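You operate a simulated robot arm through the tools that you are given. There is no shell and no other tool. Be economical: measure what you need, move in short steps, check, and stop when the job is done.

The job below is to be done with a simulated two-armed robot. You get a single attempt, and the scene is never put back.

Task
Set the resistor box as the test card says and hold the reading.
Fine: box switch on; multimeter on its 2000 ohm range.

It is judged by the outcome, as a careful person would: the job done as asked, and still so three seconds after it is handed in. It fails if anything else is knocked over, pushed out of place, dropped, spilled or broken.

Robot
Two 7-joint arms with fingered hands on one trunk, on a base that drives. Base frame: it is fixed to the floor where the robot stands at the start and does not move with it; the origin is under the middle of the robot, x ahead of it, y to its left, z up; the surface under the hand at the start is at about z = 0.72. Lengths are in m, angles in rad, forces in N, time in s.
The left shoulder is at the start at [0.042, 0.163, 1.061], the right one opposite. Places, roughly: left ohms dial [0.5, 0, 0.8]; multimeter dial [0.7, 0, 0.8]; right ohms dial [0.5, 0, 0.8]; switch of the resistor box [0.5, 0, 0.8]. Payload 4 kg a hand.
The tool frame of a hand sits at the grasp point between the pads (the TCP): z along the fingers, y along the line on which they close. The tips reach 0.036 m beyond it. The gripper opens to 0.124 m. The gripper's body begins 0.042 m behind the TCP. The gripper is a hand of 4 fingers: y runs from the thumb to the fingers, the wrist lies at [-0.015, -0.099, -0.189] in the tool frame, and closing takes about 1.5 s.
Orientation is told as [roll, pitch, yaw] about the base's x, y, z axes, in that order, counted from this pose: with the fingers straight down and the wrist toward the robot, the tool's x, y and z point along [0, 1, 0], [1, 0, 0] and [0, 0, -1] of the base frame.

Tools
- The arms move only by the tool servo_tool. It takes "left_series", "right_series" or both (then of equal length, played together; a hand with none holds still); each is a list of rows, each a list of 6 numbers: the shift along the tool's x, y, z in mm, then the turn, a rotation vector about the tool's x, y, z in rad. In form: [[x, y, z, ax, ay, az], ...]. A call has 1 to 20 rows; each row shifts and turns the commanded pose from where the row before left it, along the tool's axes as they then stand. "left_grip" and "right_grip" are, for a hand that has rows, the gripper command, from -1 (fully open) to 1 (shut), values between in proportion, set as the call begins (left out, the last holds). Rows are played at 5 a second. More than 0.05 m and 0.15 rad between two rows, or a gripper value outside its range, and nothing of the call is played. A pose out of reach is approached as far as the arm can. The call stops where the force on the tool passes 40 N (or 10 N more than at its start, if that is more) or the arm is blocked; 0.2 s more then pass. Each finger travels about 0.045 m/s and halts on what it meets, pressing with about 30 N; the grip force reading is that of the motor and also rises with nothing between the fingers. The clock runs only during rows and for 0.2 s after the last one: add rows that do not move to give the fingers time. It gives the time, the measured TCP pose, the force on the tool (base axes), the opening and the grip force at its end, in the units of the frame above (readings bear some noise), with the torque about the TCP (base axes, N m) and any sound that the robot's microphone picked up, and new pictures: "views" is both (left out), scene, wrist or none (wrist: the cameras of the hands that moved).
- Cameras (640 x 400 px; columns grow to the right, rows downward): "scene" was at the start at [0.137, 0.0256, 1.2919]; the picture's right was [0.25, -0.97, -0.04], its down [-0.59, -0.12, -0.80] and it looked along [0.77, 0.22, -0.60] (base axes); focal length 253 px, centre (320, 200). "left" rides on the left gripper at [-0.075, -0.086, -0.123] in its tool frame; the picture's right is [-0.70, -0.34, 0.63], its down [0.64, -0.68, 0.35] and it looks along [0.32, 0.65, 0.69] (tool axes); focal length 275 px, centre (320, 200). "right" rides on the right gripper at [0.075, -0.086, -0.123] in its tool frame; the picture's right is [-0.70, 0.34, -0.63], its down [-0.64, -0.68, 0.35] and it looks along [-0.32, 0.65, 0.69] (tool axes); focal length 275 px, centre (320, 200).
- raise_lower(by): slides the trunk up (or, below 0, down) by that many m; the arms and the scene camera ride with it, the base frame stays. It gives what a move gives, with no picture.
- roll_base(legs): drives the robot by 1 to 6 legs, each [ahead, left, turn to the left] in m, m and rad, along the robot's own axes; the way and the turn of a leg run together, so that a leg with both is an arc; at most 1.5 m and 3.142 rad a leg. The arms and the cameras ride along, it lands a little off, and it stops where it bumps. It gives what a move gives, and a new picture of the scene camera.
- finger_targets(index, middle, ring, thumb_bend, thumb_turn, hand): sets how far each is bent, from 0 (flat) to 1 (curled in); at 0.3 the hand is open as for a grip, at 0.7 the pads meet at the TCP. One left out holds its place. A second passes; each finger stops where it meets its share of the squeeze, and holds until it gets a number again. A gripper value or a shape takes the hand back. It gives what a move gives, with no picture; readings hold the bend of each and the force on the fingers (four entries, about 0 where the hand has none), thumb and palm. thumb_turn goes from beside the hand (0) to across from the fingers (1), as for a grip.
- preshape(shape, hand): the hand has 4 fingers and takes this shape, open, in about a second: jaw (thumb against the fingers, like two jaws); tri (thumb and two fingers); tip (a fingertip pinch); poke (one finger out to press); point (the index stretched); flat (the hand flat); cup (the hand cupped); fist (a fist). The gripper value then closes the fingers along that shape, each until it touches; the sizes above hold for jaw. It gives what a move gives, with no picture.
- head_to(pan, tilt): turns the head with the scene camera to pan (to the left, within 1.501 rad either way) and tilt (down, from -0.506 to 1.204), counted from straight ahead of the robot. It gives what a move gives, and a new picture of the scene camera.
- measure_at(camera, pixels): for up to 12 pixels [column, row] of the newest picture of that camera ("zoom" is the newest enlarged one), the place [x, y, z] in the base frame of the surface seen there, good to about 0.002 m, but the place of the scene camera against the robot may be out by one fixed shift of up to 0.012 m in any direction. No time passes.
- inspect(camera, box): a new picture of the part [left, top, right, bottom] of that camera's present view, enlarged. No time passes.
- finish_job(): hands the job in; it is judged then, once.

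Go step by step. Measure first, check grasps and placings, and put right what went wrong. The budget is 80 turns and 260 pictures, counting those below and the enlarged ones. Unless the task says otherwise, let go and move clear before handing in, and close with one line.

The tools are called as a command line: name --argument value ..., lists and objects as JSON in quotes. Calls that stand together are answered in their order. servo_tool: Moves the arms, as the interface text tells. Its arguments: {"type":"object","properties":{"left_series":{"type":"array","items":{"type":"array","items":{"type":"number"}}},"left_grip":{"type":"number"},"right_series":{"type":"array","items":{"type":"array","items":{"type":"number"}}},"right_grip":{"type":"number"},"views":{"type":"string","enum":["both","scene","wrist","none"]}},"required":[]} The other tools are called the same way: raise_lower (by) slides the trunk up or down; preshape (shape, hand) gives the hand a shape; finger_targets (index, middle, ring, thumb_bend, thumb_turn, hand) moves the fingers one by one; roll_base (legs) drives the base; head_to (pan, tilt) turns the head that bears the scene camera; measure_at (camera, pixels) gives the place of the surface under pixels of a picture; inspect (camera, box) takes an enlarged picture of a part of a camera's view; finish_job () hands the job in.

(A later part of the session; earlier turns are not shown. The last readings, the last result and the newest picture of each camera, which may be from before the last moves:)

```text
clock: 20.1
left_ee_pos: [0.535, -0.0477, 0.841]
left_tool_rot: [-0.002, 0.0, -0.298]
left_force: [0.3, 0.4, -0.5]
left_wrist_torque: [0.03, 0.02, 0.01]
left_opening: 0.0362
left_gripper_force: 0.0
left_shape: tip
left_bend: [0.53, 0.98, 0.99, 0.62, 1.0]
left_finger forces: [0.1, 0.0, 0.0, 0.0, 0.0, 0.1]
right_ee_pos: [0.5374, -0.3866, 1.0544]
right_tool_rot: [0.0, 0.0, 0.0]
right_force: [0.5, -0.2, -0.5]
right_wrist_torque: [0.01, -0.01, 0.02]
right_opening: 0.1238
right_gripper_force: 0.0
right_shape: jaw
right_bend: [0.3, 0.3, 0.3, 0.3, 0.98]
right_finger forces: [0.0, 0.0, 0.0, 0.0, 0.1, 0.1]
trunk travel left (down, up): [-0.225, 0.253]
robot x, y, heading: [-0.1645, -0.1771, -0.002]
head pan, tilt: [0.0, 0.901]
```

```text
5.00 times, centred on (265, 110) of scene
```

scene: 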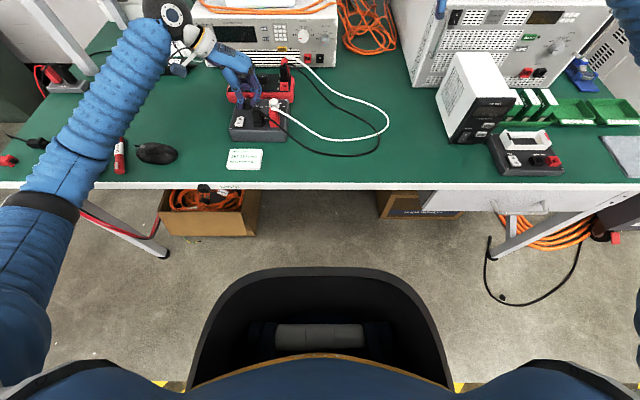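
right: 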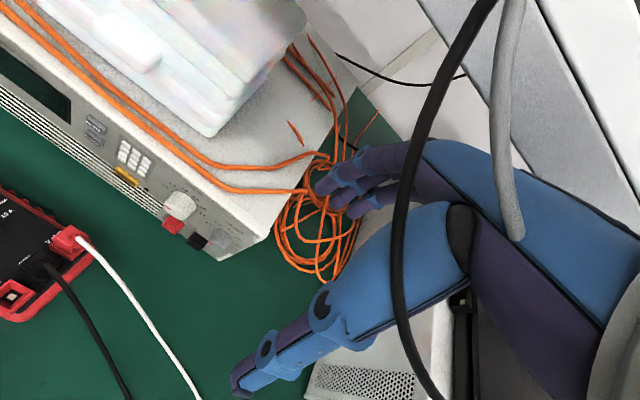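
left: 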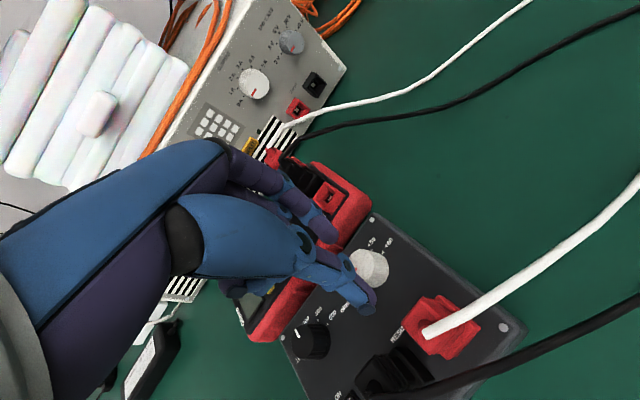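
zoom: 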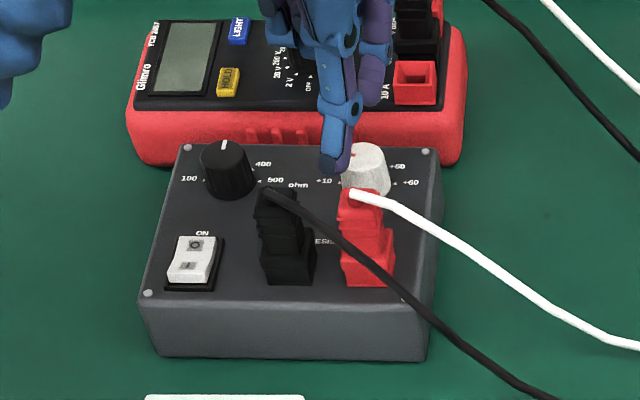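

The hand is aligned over the right knob. I'll go down and close.

servo_tool --left_series '[[0.6, 1.9, 0, 0, 0, 0], [0, 0, 17, 0, 0, 0], [0, 0, 17, 0, 0, 0], [0, 0, 0, 0, 0, 0]]' --views "none"

servo_tool --left_series '[[0, 0, 0, 0, 0, 0], [0, 0, 0, 0, 0, 0], [0, 0, 0, 0, 0, 0], [0, 0, 0, 0, 0, 0]]' --left_grip 1.0 --views "wrist"

inspect --camera "scene" --box '[220, 70, 310, 150]'

```text
clock: 21.1
left_ee_pos: [0.5373, -0.0476, 0.808]
left_tool_rot: [0.0, 0.0, -0.3]
left_force: [-0.1, 0.0, -0.6]
left_wrist_torque: [0.01, 0.01, 0.01]
left_opening: 0.0366
left_gripper_force: 0.1
left_shape: tip
left_bend: [0.53, 0.98, 0.99, 0.62, 1.0]
left_finger forces: [0.0, 0.1, 0.0, 0.0, 0.0, 0.1]
right_ee_pos: [0.5374, -0.3856, 1.0545]
right_tool_rot: [0.001, 0.0, 0.002]
right_force: [-0.4, 0.3, 0.8]
right_wrist_torque: [0.03, -0.02, 0.0]
right_opening: 0.1238
right_gripper_force: 0.0
right_shape: jaw
right_bend: [0.3, 0.3, 0.3, 0.3, 0.98]
right_finger forces: [0.0, 0.0, 0.1, 0.0, 0.1, 0.0]
trunk travel left (down, up): [-0.225, 0.253]
robot x, y, heading: [-0.1661, -0.18, 0.001]
head pan, tilt: [0.0, 0.901]
```

```text
clock: 22.1
left_ee_pos: [0.5393, -0.0474, 0.8079]
left_tool_rot: [0.001, -0.001, -0.3]
left_force: [-4.4, 1.7, 1.8]
left_wrist_torque: [-0.03, -0.06, -0.04]
left_opening: 0.0249
left_gripper_force: 29.9
left_shape: tip
left_bend: [0.59, 1.0, 1.0, 0.64, 1.0]
left_finger forces: [26.2, 0.0, 0.0, 0.0, 30.2, 0.0]
right_ee_pos: [0.5364, -0.3855, 1.0545]
right_tool_rot: [0.001, -0.001, 0.002]
right_force: [0.2, 0.8, 0.4]
right_wrist_torque: [-0.01, 0.01, 0.04]
right_opening: 0.1236
right_gripper_force: 0.1
right_shape: jaw
right_bend: [0.3, 0.3, 0.3, 0.3, 0.98]
right_finger forces: [0.0, 0.0, 0.0, 0.0, 0.0, 0.0]
trunk travel left (down, up): [-0.225, 0.253]
robot x, y, heading: [-0.1625, -0.1757, 0.005]
head pan, tilt: [0.0, 0.901]
```

left: 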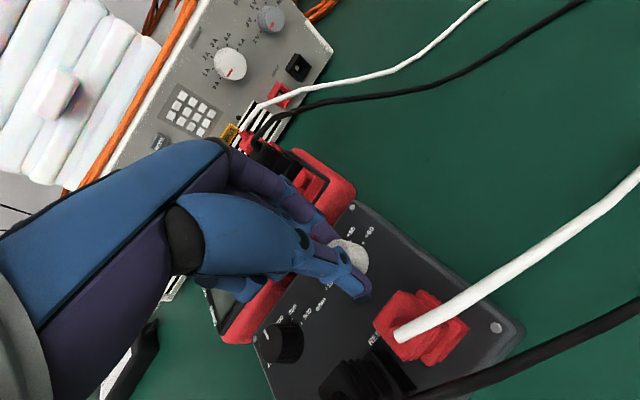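

```text
5.00 times, centred on (265, 110) of scene
```

zoom: 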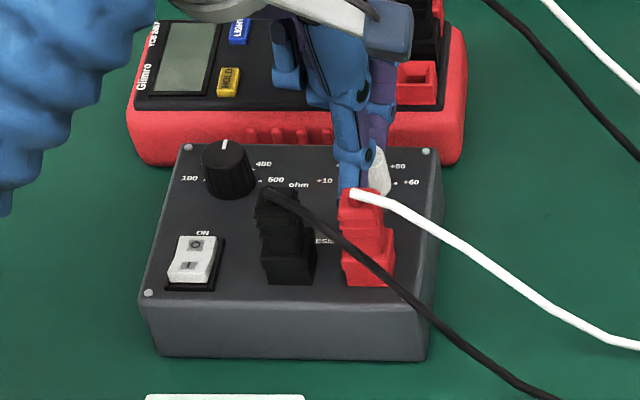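

measure_at --camera "zoom" --pixels '[[288, 88], [290, 70], [310, 95], [330, 98], [325, 85]]'

```text
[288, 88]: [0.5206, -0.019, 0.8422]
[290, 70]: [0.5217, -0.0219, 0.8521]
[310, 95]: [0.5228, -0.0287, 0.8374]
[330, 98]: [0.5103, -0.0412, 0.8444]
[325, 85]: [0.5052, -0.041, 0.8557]
```

The curled fingers sit at about z 0.83, clear of the meter. I'll turn two steps, 1.10 rad.

servo_tool --left_series '[[0, 0, 0, 0, 0, 0.11], [0, 0, 0, 0, 0, 0.11], [0, 0, 0, 0, 0, 0.11], [0, 0, 0, 0, 0, 0.11], [0, 0, 0, 0, 0, 0.11], [0, 0, 0, 0, 0, 0.11], [0, 0, 0, 0, 0, 0.11], [0, 0, 0, 0, 0, 0.11], [0, 0, 0, 0, 0, 0.11], [0, 0, 0, 0, 0, 0.11], [0, 0, 0, 0, 0, 0]]' --views "none"

inspect --camera "scene" --box '[220, 70, 310, 150]'

```text
clock: 24.5
left_ee_pos: [0.5398, -0.0465, 0.8069]
left_tool_rot: [0.0, 0.001, -1.401]
left_force: [11.0, 5.4, 13.3]
left_wrist_torque: [-0.09, -0.28, 0.04]
left_opening: 0.0249
left_gripper_force: 30.4
left_shape: tip
left_bend: [0.59, 1.0, 1.0, 0.64, 1.0]
left_finger forces: [29.8, 0.0, 0.1, 0.0, 34.1, 0.0]
right_ee_pos: [0.5362, -0.3855, 1.0538]
right_tool_rot: [0.0, 0.0, 0.004]
right_force: [-0.2, -0.4, -0.3]
right_wrist_torque: [-0.02, -0.02, 0.01]
right_opening: 0.1238
right_gripper_force: 0.0
right_shape: jaw
right_bend: [0.3, 0.3, 0.3, 0.3, 0.98]
right_finger forces: [0.0, 0.1, 0.1, 0.1, 0.0, 0.0]
trunk travel left (down, up): [-0.225, 0.253]
robot x, y, heading: [-0.1642, -0.1803, 0.004]
head pan, tilt: [0.0, 0.901]
```

```text
5.00 times, centred on (265, 110) of scene
```

zoom: 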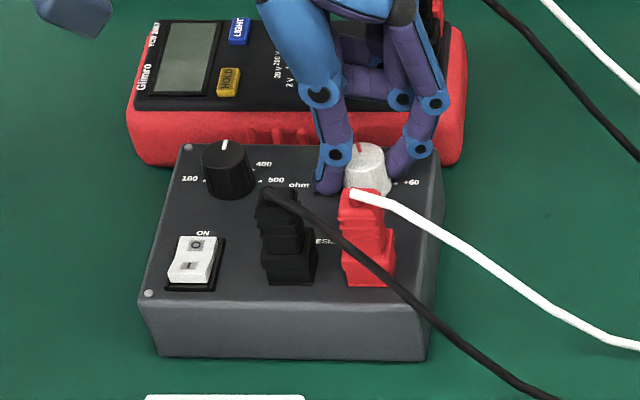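

The mark is at about +30. I'll release, lift, turn back and look before the second turn.

servo_tool --left_series '[[0, 0, 0, 0, 0, 0], [0, 0, 0, 0, 0, 0], [0, 0, -17, 0, 0, 0], [0, 0, -17, 0, 0, 0], [0, 0, 0, 0, 0, -0.11], [0, 0, 0, 0, 0, -0.11], [0, 0, 0, 0, 0, -0.11], [0, 0, 0, 0, 0, -0.11], [0, 0, 0, 0, 0, -0.11], [0, 0, 0, 0, 0, -0.11], [0, 0, 0, 0, 0, -0.11], [0, 0, 0, 0, 0, -0.11], [0, 0, 0, 0, 0, -0.11], [0, 0, 0, 0, 0, -0.11], [0, 0, 0, 0, 0, 0]]' --left_grip 0.42 --views "wrist"

inspect --camera "left" --box '[290, 200, 450, 320]'

inspect --camera "scene" --box '[220, 70, 310, 150]'

```text
clock: 27.7
left_ee_pos: [0.539, -0.0477, 0.8394]
left_tool_rot: [0.0, 0.0, -0.297]
left_force: [-0.2, -0.7, 0.4]
left_wrist_torque: [0.0, -0.03, 0.02]
left_opening: 0.0364
left_gripper_force: 0.0
left_shape: tip
left_bend: [0.53, 0.98, 0.99, 0.62, 1.0]
left_finger forces: [0.0, 0.0, 0.1, 0.0, 0.0, 0.0]
right_ee_pos: [0.5368, -0.386, 1.0547]
right_tool_rot: [0.0, 0.001, 0.001]
right_force: [0.7, -0.8, -0.8]
right_wrist_torque: [-0.01, 0.02, 0.0]
right_opening: 0.1238
right_gripper_force: 0.0
right_shape: jaw
right_bend: [0.3, 0.3, 0.3, 0.3, 0.98]
right_finger forces: [0.0, 0.0, 0.0, 0.0, 0.0, 0.0]
trunk travel left (down, up): [-0.225, 0.253]
robot x, y, heading: [-0.1648, -0.1777, 0.003]
head pan, tilt: [0.0, 0.901]
```

left: 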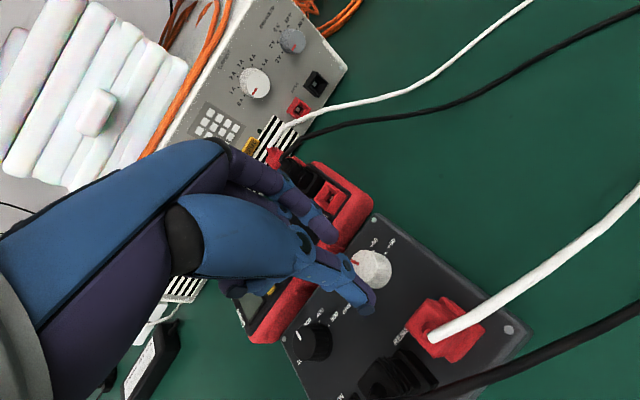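

```text
3.33 times, centred on (370, 260) of left
```

zoom: 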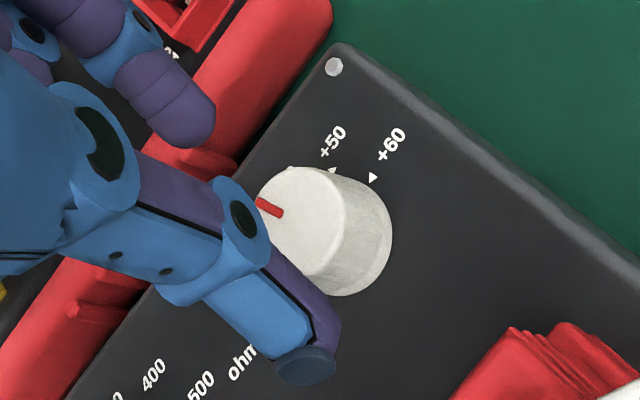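

```text
5.00 times, centred on (265, 110) of scene
```

zoom: 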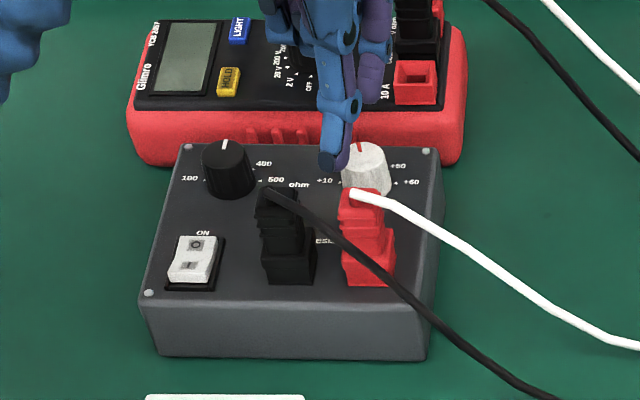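

It's on +30, with the mark just left of straight up. Now I'll repeat for two more steps to +50.

servo_tool --left_series '[[0, 0, 17, 0, 0, 0], [0, 0, 17, 0, 0, 0], [0, 0, 0, 0, 0, 0]]' --views "none"

servo_tool --left_series '[[0, 0, 0, 0, 0, 0], [0, 0, 0, 0, 0, 0], [0, 0, 0, 0, 0, 0], [0, 0, 0, 0, 0, 0], [0, 0, 0, 0, 0, 0.11], [0, 0, 0, 0, 0, 0.11], [0, 0, 0, 0, 0, 0.11], [0, 0, 0, 0, 0, 0.11], [0, 0, 0, 0, 0, 0.11], [0, 0, 0, 0, 0, 0.11], [0, 0, 0, 0, 0, 0.11], [0, 0, 0, 0, 0, 0.11], [0, 0, 0, 0, 0, 0.11], [0, 0, 0, 0, 0, 0.11], [0, 0, 0, 0, 0, 0]]' --left_grip 1.0 --views "none"

servo_tool --left_series '[[0, 0, 0, 0, 0, 0], [0, 0, 0, 0, 0, 0], [0, 0, -20, 0, 0, 0], [0, 0, -30, 0, 0, 0], [0, 0, -30, 0, 0, 0], [0, 0, 0, 0, 0, 0]]' --left_grip 0.42 --views "wrist"

inspect --camera "scene" --box '[220, 70, 310, 150]'

inspect --camera "left" --box '[280, 140, 440, 330]'

```text
clock: 28.5
left_ee_pos: [0.5384, -0.0463, 0.8058]
left_tool_rot: [-0.001, 0.0, -0.3]
left_force: [-0.4, 0.3, 0.8]
left_wrist_torque: [0.03, 0.02, 0.04]
left_opening: 0.0362
left_gripper_force: 0.0
left_shape: tip
left_bend: [0.53, 0.98, 0.99, 0.62, 1.0]
left_finger forces: [0.0, 0.0, 0.1, 0.0, 0.1, 0.0]
right_ee_pos: [0.5367, -0.3859, 1.0541]
right_tool_rot: [0.0, -0.001, 0.002]
right_force: [0.2, -0.2, -0.5]
right_wrist_torque: [0.02, -0.01, 0.05]
right_opening: 0.1234
right_gripper_force: 0.0
right_shape: jaw
right_bend: [0.3, 0.3, 0.3, 0.3, 0.98]
right_finger forces: [0.1, 0.0, 0.1, 0.0, 0.0, 0.0]
trunk travel left (down, up): [-0.225, 0.253]
robot x, y, heading: [-0.1599, -0.1769, 0.003]
head pan, tilt: [0.0, 0.901]
```

```text
clock: 31.7
left_ee_pos: [0.5404, -0.0486, 0.8066]
left_tool_rot: [0.0, 0.001, -1.401]
left_force: [1.7, -0.8, 1.0]
left_wrist_torque: [-0.22, -0.16, 0.05]
left_opening: 0.0249
left_gripper_force: 30.3
left_shape: tip
left_bend: [0.58, 1.0, 1.0, 0.63, 1.0]
left_finger forces: [29.8, 0.0, 0.0, 0.0, 27.1, 0.0]
right_ee_pos: [0.5374, -0.386, 1.0536]
right_tool_rot: [-0.001, 0.002, 0.002]
right_force: [1.0, -0.9, 0.5]
right_wrist_torque: [0.0, 0.01, -0.01]
right_opening: 0.1238
right_gripper_force: 0.0
right_shape: jaw
right_bend: [0.3, 0.3, 0.3, 0.3, 0.98]
right_finger forces: [0.0, 0.1, 0.0, 0.0, 0.0, 0.0]
trunk travel left (down, up): [-0.225, 0.253]
robot x, y, heading: [-0.1596, -0.1778, 0.003]
head pan, tilt: [0.0, 0.901]
```

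```text
clock: 33.1
left_ee_pos: [0.5404, -0.0465, 0.8858]
left_tool_rot: [0.0, -0.001, -1.398]
left_force: [-0.1, 0.2, 0.0]
left_wrist_torque: [-0.02, -0.02, -0.01]
left_opening: 0.0357
left_gripper_force: 0.1
left_shape: tip
left_bend: [0.53, 0.98, 0.99, 0.62, 1.0]
left_finger forces: [0.0, 0.1, 0.1, 0.1, 0.1, 0.1]
right_ee_pos: [0.537, -0.3855, 1.054]
right_tool_rot: [0.001, 0.002, 0.002]
right_force: [0.4, 0.7, 0.3]
right_wrist_torque: [-0.02, -0.01, -0.02]
right_opening: 0.1237
right_gripper_force: 0.0
right_shape: jaw
right_bend: [0.3, 0.3, 0.3, 0.3, 0.98]
right_finger forces: [0.0, 0.1, 0.0, 0.0, 0.1, 0.1]
trunk travel left (down, up): [-0.225, 0.253]
robot x, y, heading: [-0.1597, -0.179, -0.001]
head pan, tilt: [0.0, 0.901]
```

left: 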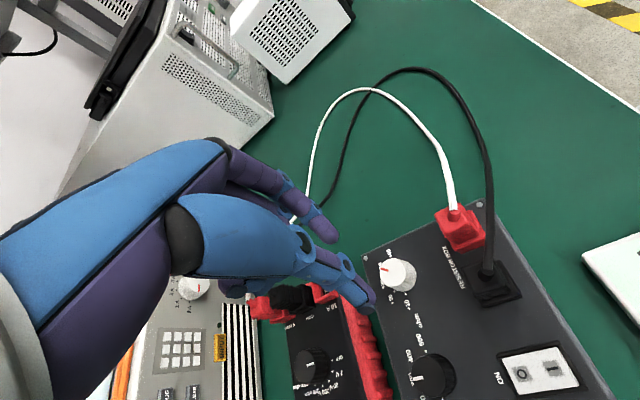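

```text
5.00 times, centred on (265, 110) of scene
```

zoom: 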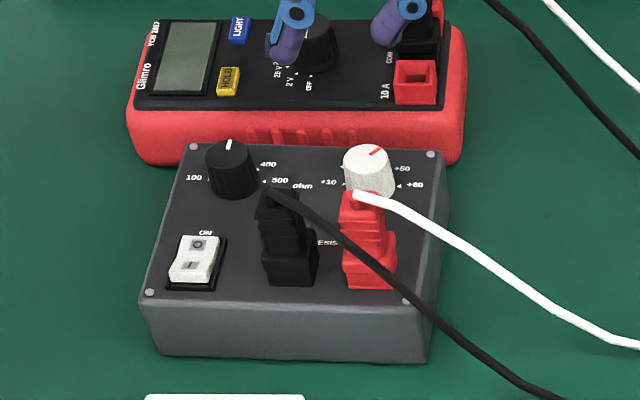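

```text
2.11 times, centred on (360, 235) of left
```

zoom: 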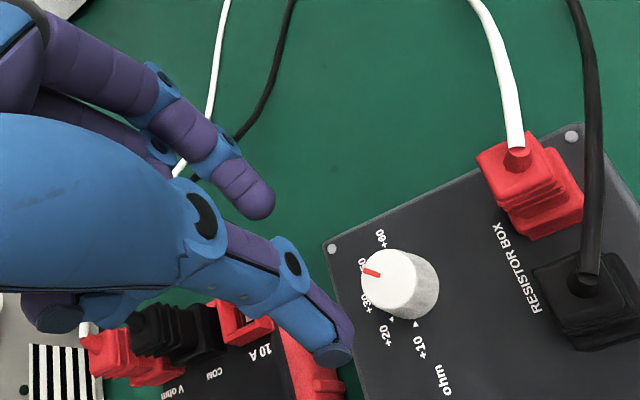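

inspect --camera "left" --box '[360, 235, 430, 310]'

```text
5.33 times, centred on (395, 272) of left
```

zoom: 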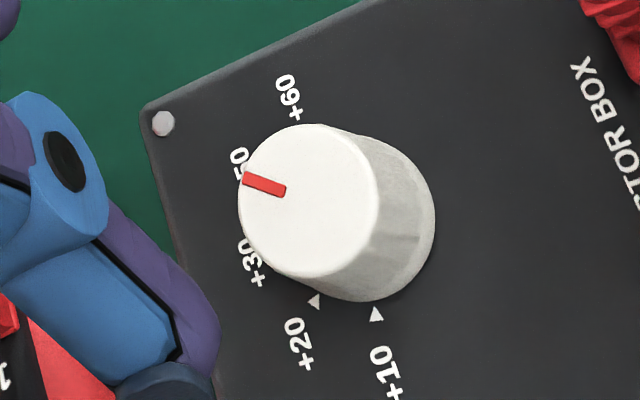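

measure_at --camera "zoom" --pixels '[[376, 314], [314, 301], [245, 178], [285, 190], [240, 200], [376, 200], [305, 125], [300, 275], [255, 265], [238, 163], [288, 97], [163, 124]]'

```text
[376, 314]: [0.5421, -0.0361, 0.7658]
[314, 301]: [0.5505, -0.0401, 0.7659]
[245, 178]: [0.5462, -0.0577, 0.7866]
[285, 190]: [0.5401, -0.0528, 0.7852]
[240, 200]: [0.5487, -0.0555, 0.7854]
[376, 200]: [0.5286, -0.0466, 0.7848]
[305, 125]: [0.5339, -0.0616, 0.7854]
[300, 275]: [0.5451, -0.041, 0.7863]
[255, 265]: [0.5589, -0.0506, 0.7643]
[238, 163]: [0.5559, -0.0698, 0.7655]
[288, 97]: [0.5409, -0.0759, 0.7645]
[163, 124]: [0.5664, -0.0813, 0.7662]
```

The mark sits at about 50°, and the positions are 10/20/30/50/60 at roughly 168/129/90/51/12°, so it's on +50. Next is the switch: I'll lift, turn yaw back to 0, take the poke shape and go above it.

servo_tool --left_series '[[0, 0, -40, 0, 0, 0], [0, 0, -20, 0, 0, -0.14], [0, 0, 0, 0, 0, -0.14], [0, 0, 0, 0, 0, -0.14], [0, 0, 0, 0, 0, -0.14], [0, 0, 0, 0, 0, -0.14], [0, 0, 0, 0, 0, -0.14], [0, 0, 0, 0, 0, -0.14], [0, 0, 0, 0, 0, -0.14], [0, 0, 0, 0, 0, -0.14], [0, 0, 0, 0, 0, -0.14], [29, -24, 0, 0, 0, 0], [29, -24, 0, 0, 0, 0], [29, -24, 0, 0, 0, 0], [0, 0, 0, 0, 0, 0]]' --views "none"

preshape --hand "left" --shape "poke"

servo_tool --left_series '[[0, 0, 0, 0, 0, 0]]' --views "both"

inspect --camera "left" --box '[240, 180, 440, 320]'

```text
clock: 36.3
left_ee_pos: [0.4664, 0.0376, 0.9465]
left_tool_rot: [0.0, -0.001, 0.002]
left_force: [-0.7, -0.3, -0.8]
left_wrist_torque: [-0.01, 0.02, 0.0]
left_opening: 0.0359
left_gripper_force: 0.1
left_shape: tip
left_bend: [0.53, 0.98, 0.99, 0.62, 1.0]
left_finger forces: [0.0, 0.1, 0.0, 0.0, 0.0, 0.1]
right_ee_pos: [0.5386, -0.3864, 1.0536]
right_tool_rot: [0.001, 0.002, 0.003]
right_force: [-1.4, 0.8, -0.5]
right_wrist_torque: [0.02, 0.01, 0.03]
right_opening: 0.1237
right_gripper_force: 0.1
right_shape: jaw
right_bend: [0.3, 0.3, 0.3, 0.3, 0.98]
right_finger forces: [0.0, 0.0, 0.0, 0.0, 0.0, 0.0]
trunk travel left (down, up): [-0.225, 0.253]
robot x, y, heading: [-0.1607, -0.1799, -0.001]
head pan, tilt: [0.0, 0.901]
```

```text
clock: 37.2
left_ee_pos: [0.4662, 0.0384, 0.9461]
left_tool_rot: [0.0, -0.001, 0.002]
left_force: [0.8, -0.7, -0.3]
left_wrist_torque: [0.02, 0.0, -0.01]
left_opening: 0.0
left_gripper_force: 0.1
left_shape: poke
left_bend: [0.7, 0.7, 0.99, 0.0, 1.0]
left_finger forces: [0.0, 0.0, 0.0, 0.0, 0.0, 0.0]
right_ee_pos: [0.5371, -0.3859, 1.0541]
right_tool_rot: [0.001, -0.001, 0.001]
right_force: [0.1, 0.0, -0.2]
right_wrist_torque: [0.0, 0.05, -0.02]
right_opening: 0.1238
right_gripper_force: 0.0
right_shape: jaw
right_bend: [0.3, 0.3, 0.3, 0.3, 0.98]
right_finger forces: [0.1, 0.1, 0.1, 0.0, 0.0, 0.0]
trunk travel left (down, up): [-0.225, 0.253]
robot x, y, heading: [-0.1584, -0.1783, 0.001]
head pan, tilt: [0.0, 0.901]
```

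```text
clock: 37.6
left_ee_pos: [0.4646, 0.0392, 0.9472]
left_tool_rot: [0.0, 0.0, 0.001]
left_force: [-0.6, 0.6, 0.3]
left_wrist_torque: [-0.03, 0.01, 0.01]
left_opening: 0.0001
left_gripper_force: 0.0
left_shape: poke
left_bend: [0.7, 0.7, 0.99, 0.0, 1.0]
left_finger forces: [0.0, 0.0, 0.1, 0.1, 0.0, 0.1]
right_ee_pos: [0.5379, -0.3859, 1.0549]
right_tool_rot: [-0.001, 0.0, 0.002]
right_force: [0.3, 0.0, -0.3]
right_wrist_torque: [-0.01, 0.03, 0.0]
right_opening: 0.1237
right_gripper_force: 0.1
right_shape: jaw
right_bend: [0.3, 0.3, 0.3, 0.3, 0.98]
right_finger forces: [0.0, 0.1, 0.1, 0.1, 0.1, 0.0]
trunk travel left (down, up): [-0.225, 0.253]
robot x, y, heading: [-0.1627, -0.1766, 0.0]
head pan, tilt: [0.0, 0.901]
```

scene: 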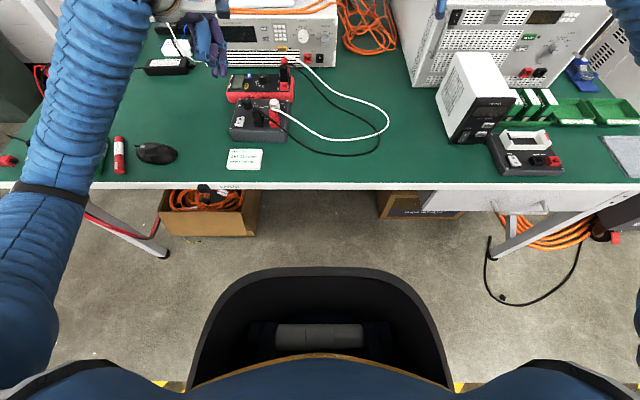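
left: 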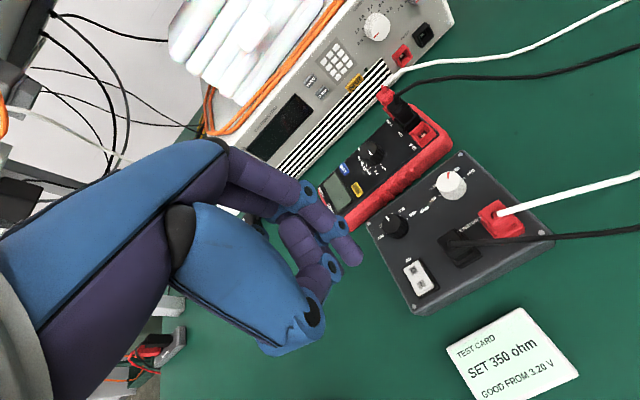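

```text
2.86 times, centred on (340, 250) of left
```

zoom: 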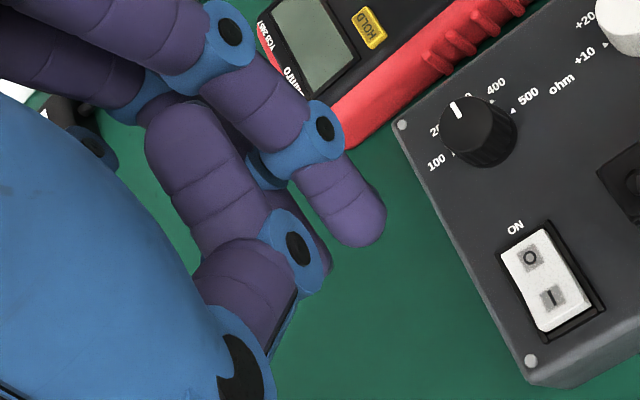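

measure_at --camera "zoom" --pixels '[[362, 240], [375, 215], [345, 243], [325, 265], [300, 290], [310, 200], [275, 180], [240, 260], [245, 350], [552, 297], [530, 258], [562, 315]]'

inspect --camera "scene" --box '[150, 0, 270, 110]'

```text
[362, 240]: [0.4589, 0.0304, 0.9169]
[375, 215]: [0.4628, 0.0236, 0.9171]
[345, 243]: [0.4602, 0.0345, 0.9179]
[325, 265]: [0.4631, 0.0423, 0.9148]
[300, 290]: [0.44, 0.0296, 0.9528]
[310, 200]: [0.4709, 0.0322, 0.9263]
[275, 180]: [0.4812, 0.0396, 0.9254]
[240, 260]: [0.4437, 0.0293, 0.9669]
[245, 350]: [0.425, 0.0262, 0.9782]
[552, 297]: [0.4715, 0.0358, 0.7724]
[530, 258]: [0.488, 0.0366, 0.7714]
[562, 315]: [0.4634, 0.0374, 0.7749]
```

```text
3.64 times, centred on (210, 55) of scene
```

zoom: 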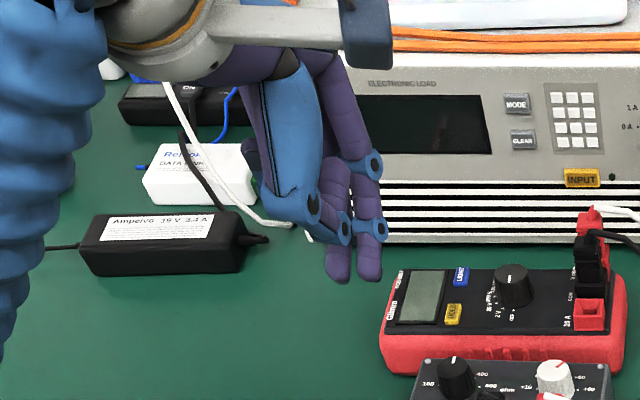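

Index and middle are both down in this shape. I'll curl the middle finger so that only the index pokes, then look again.

finger_targets --hand "left" --index 0.6 --middle 1.0 --ring 1.0

servo_tool --left_series '[[0, 0, 0, 0, 0, 0]]' --views "wrist"

inspect --camera "left" --box '[240, 180, 440, 320]'

inspect --camera "scene" --box '[190, 0, 290, 110]'

```text
clock: 38.6
left_ee_pos: [0.4659, 0.0381, 0.9458]
left_tool_rot: [-0.001, 0.0, 0.001]
left_force: [0.1, 0.7, 0.4]
left_wrist_torque: [0.03, -0.01, 0.02]
left_opening: 0.043
left_gripper_force: 0.0
left_shape: fingers
left_bend: [0.6, 1.0, 1.0, 0.0, 1.0]
left_finger forces: [0.0, 0.1, 0.0, 0.0, 0.0, 0.1]
right_ee_pos: [0.5371, -0.3857, 1.0545]
right_tool_rot: [0.002, 0.0, 0.002]
right_force: [0.2, 0.5, -0.8]
right_wrist_torque: [-0.01, 0.01, 0.04]
right_opening: 0.1238
right_gripper_force: 0.0
right_shape: jaw
right_bend: [0.3, 0.3, 0.3, 0.3, 0.98]
right_finger forces: [0.0, 0.0, 0.0, 0.0, 0.0, 0.0]
trunk travel left (down, up): [-0.225, 0.253]
robot x, y, heading: [-0.1581, -0.1787, 0.001]
head pan, tilt: [0.0, 0.901]
```

```text
clock: 39.0
left_ee_pos: [0.4659, 0.0383, 0.947]
left_tool_rot: [-0.001, 0.001, 0.002]
left_force: [-0.8, -0.5, -0.3]
left_wrist_torque: [-0.01, -0.03, 0.01]
left_opening: 0.043
left_gripper_force: 0.1
left_shape: fingers
left_bend: [0.6, 1.0, 1.0, 0.0, 1.0]
left_finger forces: [0.0, 0.1, 0.0, 0.0, 0.0, 0.1]
right_ee_pos: [0.5367, -0.3864, 1.0544]
right_tool_rot: [0.001, 0.0, 0.002]
right_force: [0.3, 0.1, -0.6]
right_wrist_torque: [0.02, -0.01, -0.02]
right_opening: 0.1235
right_gripper_force: 0.1
right_shape: jaw
right_bend: [0.3, 0.3, 0.3, 0.3, 0.98]
right_finger forces: [0.0, 0.0, 0.1, 0.0, 0.0, 0.1]
trunk travel left (down, up): [-0.225, 0.253]
robot x, y, heading: [-0.1646, -0.1751, 0.002]
head pan, tilt: [0.0, 0.901]
```

left: 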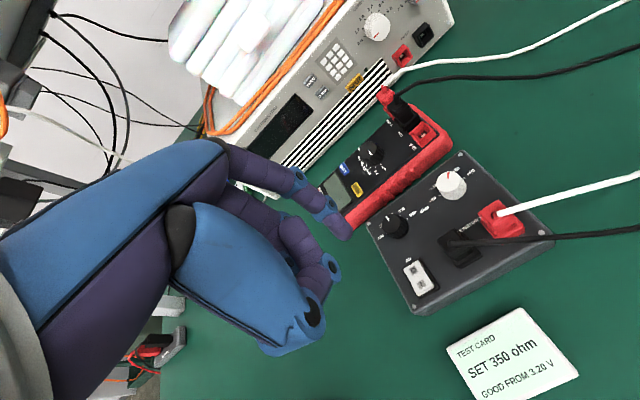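

```text
2.86 times, centred on (340, 250) of left
```

zoom: 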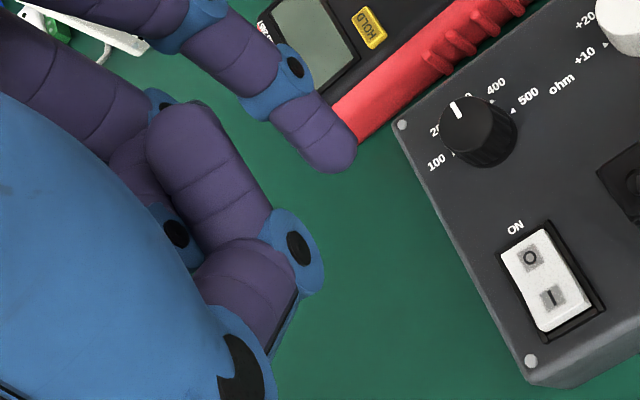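

```text
3.64 times, centred on (240, 55) of scene
```

zoom: 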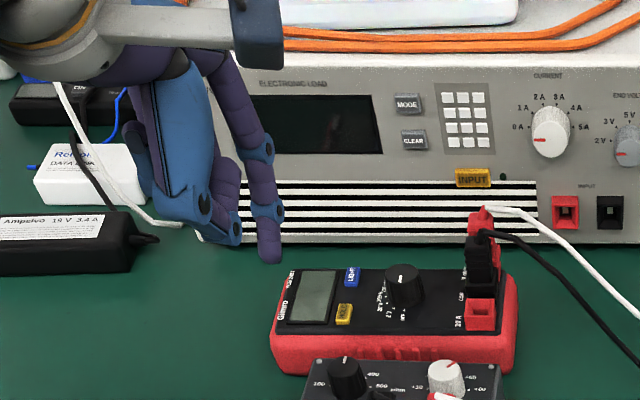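

measure_at --camera "left" --pixels '[[346, 238], [350, 234], [342, 236], [349, 228], [340, 228], [330, 228], [336, 268], [340, 262]]'

```text
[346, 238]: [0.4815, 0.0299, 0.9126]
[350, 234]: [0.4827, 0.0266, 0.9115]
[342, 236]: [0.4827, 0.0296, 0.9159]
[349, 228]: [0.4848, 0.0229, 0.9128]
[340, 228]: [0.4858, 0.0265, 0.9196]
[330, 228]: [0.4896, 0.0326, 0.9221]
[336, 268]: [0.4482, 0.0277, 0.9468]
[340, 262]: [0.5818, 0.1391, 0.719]
```

The index tip is about (+0.021, −0.006, −0.037) from the TCP. I'll bring it over the "I" end at about (0.466, 0.036), stopping roughly 10 mm above.

servo_tool --left_series '[[4, -21, 0, 0, 0, 0], [0, 0, 40, 0, 0, 0], [0, 0, 40, 0, 0, 0], [0, 0, 30, 0, 0, 0], [0, 0, 15, 0, 0, 0], [0, 0, 0, 0, 0, 0]]' --views "wrist"

inspect --camera "left" --box '[290, 180, 450, 280]'

inspect --camera "scene" --box '[200, 70, 300, 160]'

```text
clock: 40.4
left_ee_pos: [0.4455, 0.042, 0.821]
left_tool_rot: [0.001, 0.0, 0.001]
left_force: [0.1, 1.0, -0.1]
left_wrist_torque: [0.0, -0.01, 0.03]
left_opening: 0.0435
left_gripper_force: 0.0
left_shape: fingers
left_bend: [0.6, 1.0, 1.0, 0.0, 1.0]
left_finger forces: [0.0, 0.0, 0.0, 0.0, 0.0, 0.0]
right_ee_pos: [0.5371, -0.3871, 1.0536]
right_tool_rot: [0.001, 0.0, 0.0]
right_force: [0.6, 0.5, -0.1]
right_wrist_torque: [0.03, -0.01, -0.02]
right_opening: 0.1235
right_gripper_force: 0.0
right_shape: jaw
right_bend: [0.3, 0.3, 0.3, 0.3, 0.98]
right_finger forces: [0.0, 0.2, 0.1, 0.0, 0.0, 0.0]
trunk travel left (down, up): [-0.225, 0.253]
robot x, y, heading: [-0.1643, -0.1817, 0.002]
head pan, tilt: [0.0, 0.901]
```

left: 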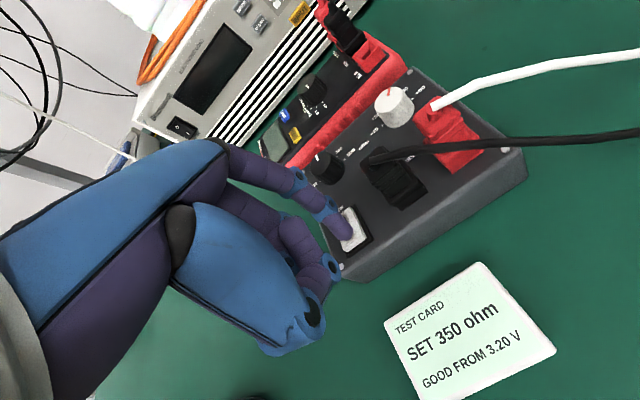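

```text
4.00 times, centred on (370, 230) of left
```

zoom: 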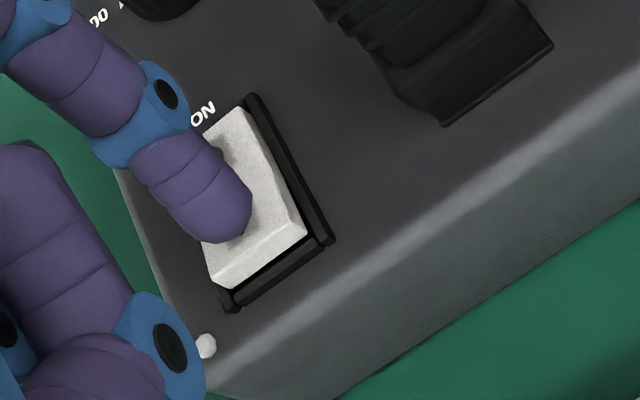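

```text
4.44 times, centred on (250, 115) of scene
```

zoom: 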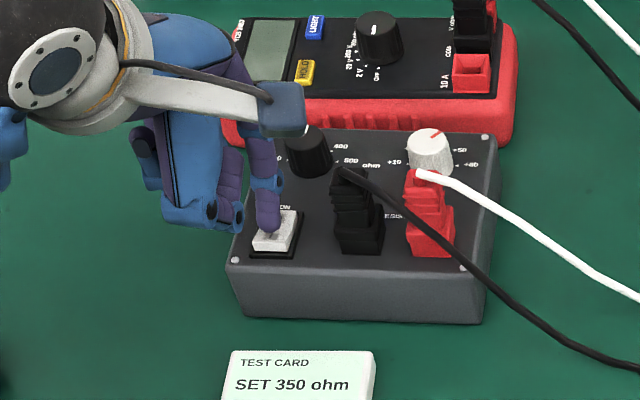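

The tip is over the I half, so I'll press down in small steps.

servo_tool --left_series '[[0, -2, 0, 0, 0, 0], [0, 0, 5, 0, 0, 0], [0, 0, 4, 0, 0, 0], [0, 0, 3, 0, 0, 0], [0, 0, 2, 0, 0, 0], [0, 0, 2, 0, 0, 0], [0, 0, 2, 0, 0, 0]]' --views "none"

inspect --camera "left" --box '[290, 180, 450, 280]'

```text
clock: 41.9
left_ee_pos: [0.4453, 0.0436, 0.8104]
left_tool_rot: [-0.004, -0.013, 0.003]
left_force: [2.0, -3.1, 24.2]
left_wrist_torque: [-0.26, -0.55, -0.07]
left_opening: 0.0404
left_gripper_force: 11.0
left_shape: fingers
left_bend: [0.6, 1.0, 1.0, 0.0, 1.0]
left_finger forces: [22.9, 0.1, 0.1, 0.0, 0.0, 0.0]
right_ee_pos: [0.5364, -0.386, 1.0546]
right_tool_rot: [0.0, 0.0, 0.001]
right_force: [0.0, 0.4, 0.2]
right_wrist_torque: [0.0, 0.01, 0.02]
right_opening: 0.1238
right_gripper_force: 0.1
right_shape: jaw
right_bend: [0.3, 0.3, 0.3, 0.3, 0.98]
right_finger forces: [0.1, 0.0, 0.0, 0.1, 0.0, 0.0]
trunk travel left (down, up): [-0.225, 0.253]
robot x, y, heading: [-0.1638, -0.1764, 0.0]
head pan, tilt: [0.0, 0.901]
stopped in row 7 (left hand): the force on the tool passed its limit at 43 N (the readings are from after the stop); the commanded pose is now the measured one
```

```text
4.00 times, centred on (370, 230) of left
```

zoom: 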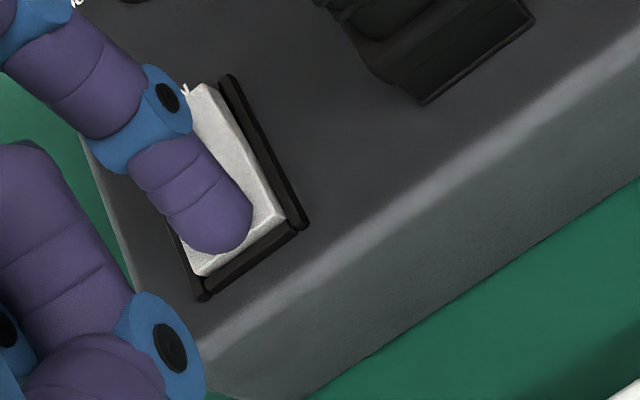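

I'll lift off and check which way the rocker leans.

servo_tool --left_series '[[0, 0, -30, 0, 0, 0], [0, 0, -40, 0, 0, 0], [0, -20, -20, 0, 0, 0], [0, 0, 0, 0, 0, 0]]' --views "wrist"

inspect --camera "left" --box '[330, 170, 470, 270]'

inspect --camera "scene" --box '[220, 70, 300, 150]'

```text
clock: 42.9
left_ee_pos: [0.4238, 0.0436, 0.8989]
left_tool_rot: [-0.001, -0.006, 0.002]
left_force: [0.4, 0.6, 0.8]
left_wrist_torque: [-0.01, -0.01, 0.01]
left_opening: 0.043
left_gripper_force: 0.1
left_shape: fingers
left_bend: [0.6, 1.0, 1.0, 0.0, 1.0]
left_finger forces: [0.0, 0.0, 0.1, 0.1, 0.0, 0.1]
right_ee_pos: [0.537, -0.3864, 1.0532]
right_tool_rot: [0.001, 0.003, 0.004]
right_force: [0.1, -0.1, -0.3]
right_wrist_torque: [0.04, 0.01, 0.02]
right_opening: 0.1237
right_gripper_force: 0.0
right_shape: jaw
right_bend: [0.3, 0.3, 0.3, 0.3, 0.98]
right_finger forces: [0.0, 0.0, 0.0, 0.0, 0.1, 0.0]
trunk travel left (down, up): [-0.225, 0.253]
robot x, y, heading: [-0.1604, -0.1801, 0.006]
head pan, tilt: [0.0, 0.901]
```

left: 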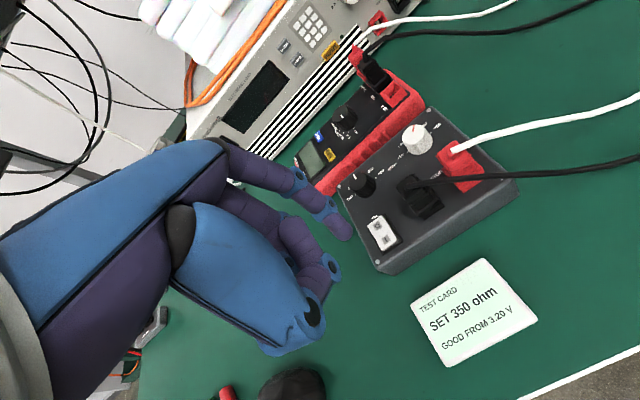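

```text
4.00 times, centred on (400, 220) of left
```

zoom: 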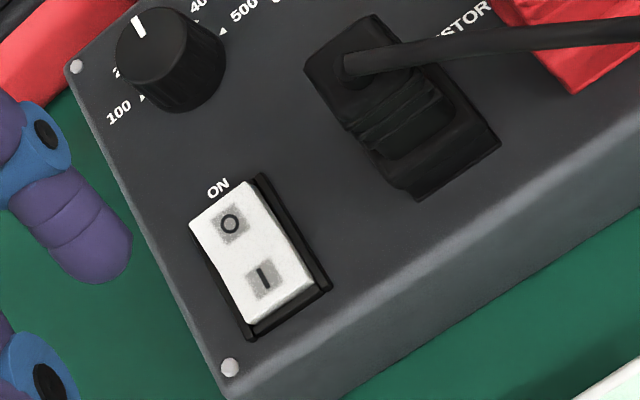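

```text
5.00 times, centred on (260, 110) of scene
```

zoom: 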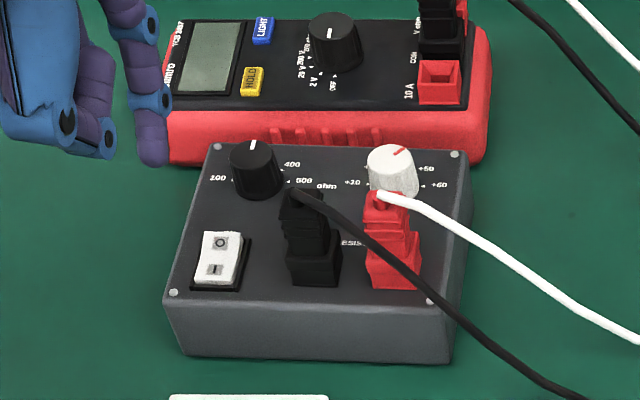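

measure_at --camera "left" --pixels '[[376, 222], [378, 226], [384, 238], [386, 243], [374, 219], [392, 246], [388, 214], [396, 236]]'

inspect --camera "left" --box '[360, 205, 408, 255]'

```text
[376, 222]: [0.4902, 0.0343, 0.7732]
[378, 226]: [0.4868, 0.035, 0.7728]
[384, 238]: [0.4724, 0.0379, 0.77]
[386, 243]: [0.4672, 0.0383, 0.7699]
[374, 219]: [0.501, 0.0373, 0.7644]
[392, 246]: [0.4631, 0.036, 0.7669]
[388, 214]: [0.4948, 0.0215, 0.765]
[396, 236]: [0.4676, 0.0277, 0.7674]
```

```text
8.00 times, centred on (384, 230) of left
```

zoom: 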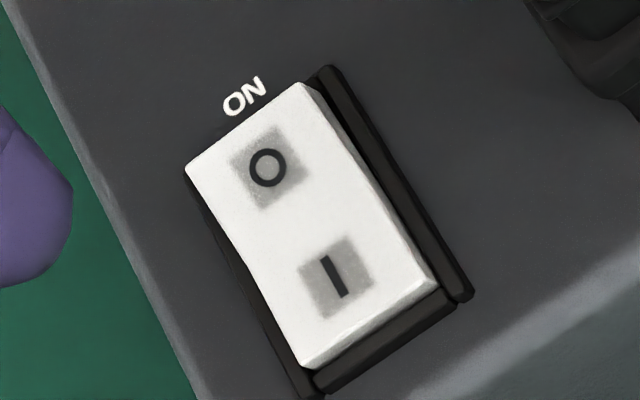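

The O end is now higher (0.773) than the I end (0.770), so the switch is on. For the meter dial I'll go back to the pinch shape and move to where the camera sees the dial.

preshape --hand "left" --shape "tip"

servo_tool --left_series '[[0, 0, -30, 0, 0, 0], [0, 44, 0, 0, 0, 0], [0, 44, 0, 0, 0, 0], [0, 44, 0, 0, 0, 0], [0, 44, 0, 0, 0, 0], [0, 0, 0, 0, 0, 0], [0, 0, 0, 0, 0, 0]]' --left_grip 0.42 --views "wrist"

inspect --camera "left" --box '[320, 180, 480, 300]'

```text
clock: 43.8
left_ee_pos: [0.4251, 0.044, 0.8985]
left_tool_rot: [-0.001, -0.008, 0.002]
left_force: [0.3, 0.1, -0.5]
left_wrist_torque: [0.0, 0.01, -0.01]
left_opening: 0.1241
left_gripper_force: 0.0
left_shape: tip
left_bend: [0.31, 0.98, 0.99, 0.3, 0.98]
left_finger forces: [0.0, 0.0, 0.0, 0.0, 0.1, 0.0]
right_ee_pos: [0.537, -0.3859, 1.0547]
right_tool_rot: [-0.001, 0.0, 0.002]
right_force: [0.8, 0.1, 0.8]
right_wrist_torque: [0.01, 0.04, 0.03]
right_opening: 0.1237
right_gripper_force: 0.1
right_shape: jaw
right_bend: [0.3, 0.3, 0.3, 0.3, 0.98]
right_finger forces: [0.1, 0.1, 0.1, 0.1, 0.0, 0.1]
trunk travel left (down, up): [-0.225, 0.253]
robot x, y, heading: [-0.1622, -0.1761, 0.001]
head pan, tilt: [0.0, 0.901]
```

```text
clock: 45.4
left_ee_pos: [0.6004, 0.0449, 0.9294]
left_tool_rot: [-0.003, -0.005, 0.001]
left_force: [0.4, 0.7, -0.6]
left_wrist_torque: [-0.01, -0.02, 0.02]
left_opening: 0.0385
left_gripper_force: 0.0
left_shape: tip
left_bend: [0.53, 0.98, 0.99, 0.61, 1.0]
left_finger forces: [0.0, 0.0, 0.0, 0.0, 0.0, 0.0]
right_ee_pos: [0.5367, -0.3861, 1.0542]
right_tool_rot: [0.0, -0.001, 0.003]
right_force: [0.5, -0.5, 0.6]
right_wrist_torque: [0.02, 0.0, 0.0]
right_opening: 0.1237
right_gripper_force: 0.0
right_shape: jaw
right_bend: [0.3, 0.3, 0.3, 0.3, 0.98]
right_finger forces: [0.1, 0.1, 0.1, 0.0, 0.0, 0.1]
trunk travel left (down, up): [-0.225, 0.253]
robot x, y, heading: [-0.1616, -0.1789, 0.002]
head pan, tilt: [0.0, 0.901]
```

left: 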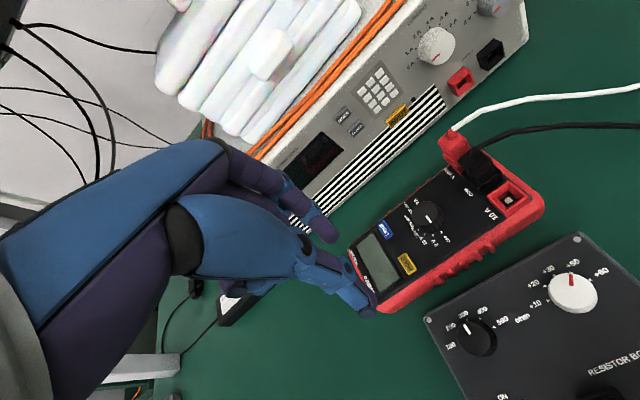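

```text
3.33 times, centred on (400, 240) of left
```

zoom: 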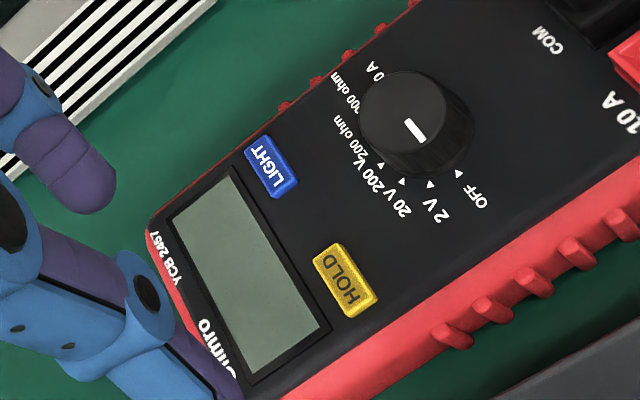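

inspect --camera "left" --box '[395, 190, 459, 245]'

inspect --camera "left" --box '[435, 250, 615, 360]'

measure_at --camera "left" --pixels '[[430, 207], [440, 218], [417, 214], [424, 201], [427, 225], [457, 222], [448, 226], [441, 224], [434, 219], [407, 265], [402, 257], [408, 212]]'

```text
7.27 times, centred on (427, 218) of left
```

zoom: 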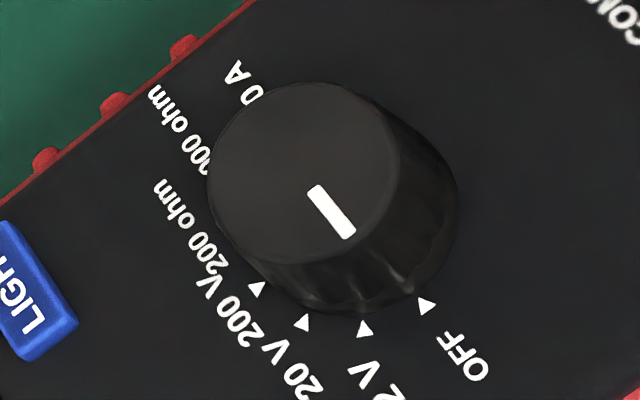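

```text
3.56 times, centred on (525, 305) of left
```

zoom: 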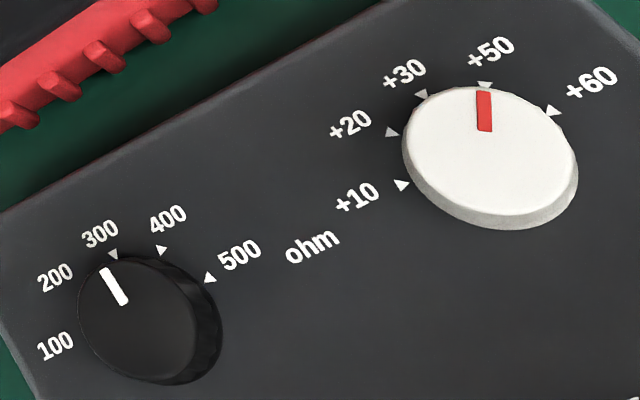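

```text
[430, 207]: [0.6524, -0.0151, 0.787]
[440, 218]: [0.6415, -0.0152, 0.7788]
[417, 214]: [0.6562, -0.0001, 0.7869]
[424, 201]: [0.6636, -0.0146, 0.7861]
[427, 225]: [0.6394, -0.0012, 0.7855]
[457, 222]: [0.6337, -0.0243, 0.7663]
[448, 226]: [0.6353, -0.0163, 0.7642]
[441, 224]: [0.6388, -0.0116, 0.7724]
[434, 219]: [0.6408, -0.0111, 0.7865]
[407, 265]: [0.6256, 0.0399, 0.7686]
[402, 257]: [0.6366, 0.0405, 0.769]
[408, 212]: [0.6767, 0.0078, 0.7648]
```

The box reads 300 + 50 clearly. The meter's range list is OFF, 2V, 20V, 200V, 200 ohm, 2000 ohm, 10 A. I'll measure the dial geometry next.

measure_at --camera "left" --pixels '[[441.6, 232.5], [433.2, 235.6], [424.5, 234.8], [418.4, 230.3], [430.5, 222], [426.8, 217], [412, 215], [437, 213], [425.6, 202.5], [422.2, 226], [416, 205], [434, 222]]'

```text
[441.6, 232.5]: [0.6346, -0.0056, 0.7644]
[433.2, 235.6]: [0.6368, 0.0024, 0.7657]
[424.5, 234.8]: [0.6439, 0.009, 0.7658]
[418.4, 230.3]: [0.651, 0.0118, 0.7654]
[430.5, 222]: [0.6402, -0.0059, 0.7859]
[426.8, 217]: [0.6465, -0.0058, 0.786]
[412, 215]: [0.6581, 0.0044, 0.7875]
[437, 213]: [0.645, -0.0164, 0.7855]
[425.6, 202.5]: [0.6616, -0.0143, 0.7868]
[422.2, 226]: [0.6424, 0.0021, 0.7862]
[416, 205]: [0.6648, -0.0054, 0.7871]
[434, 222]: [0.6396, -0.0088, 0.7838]
```

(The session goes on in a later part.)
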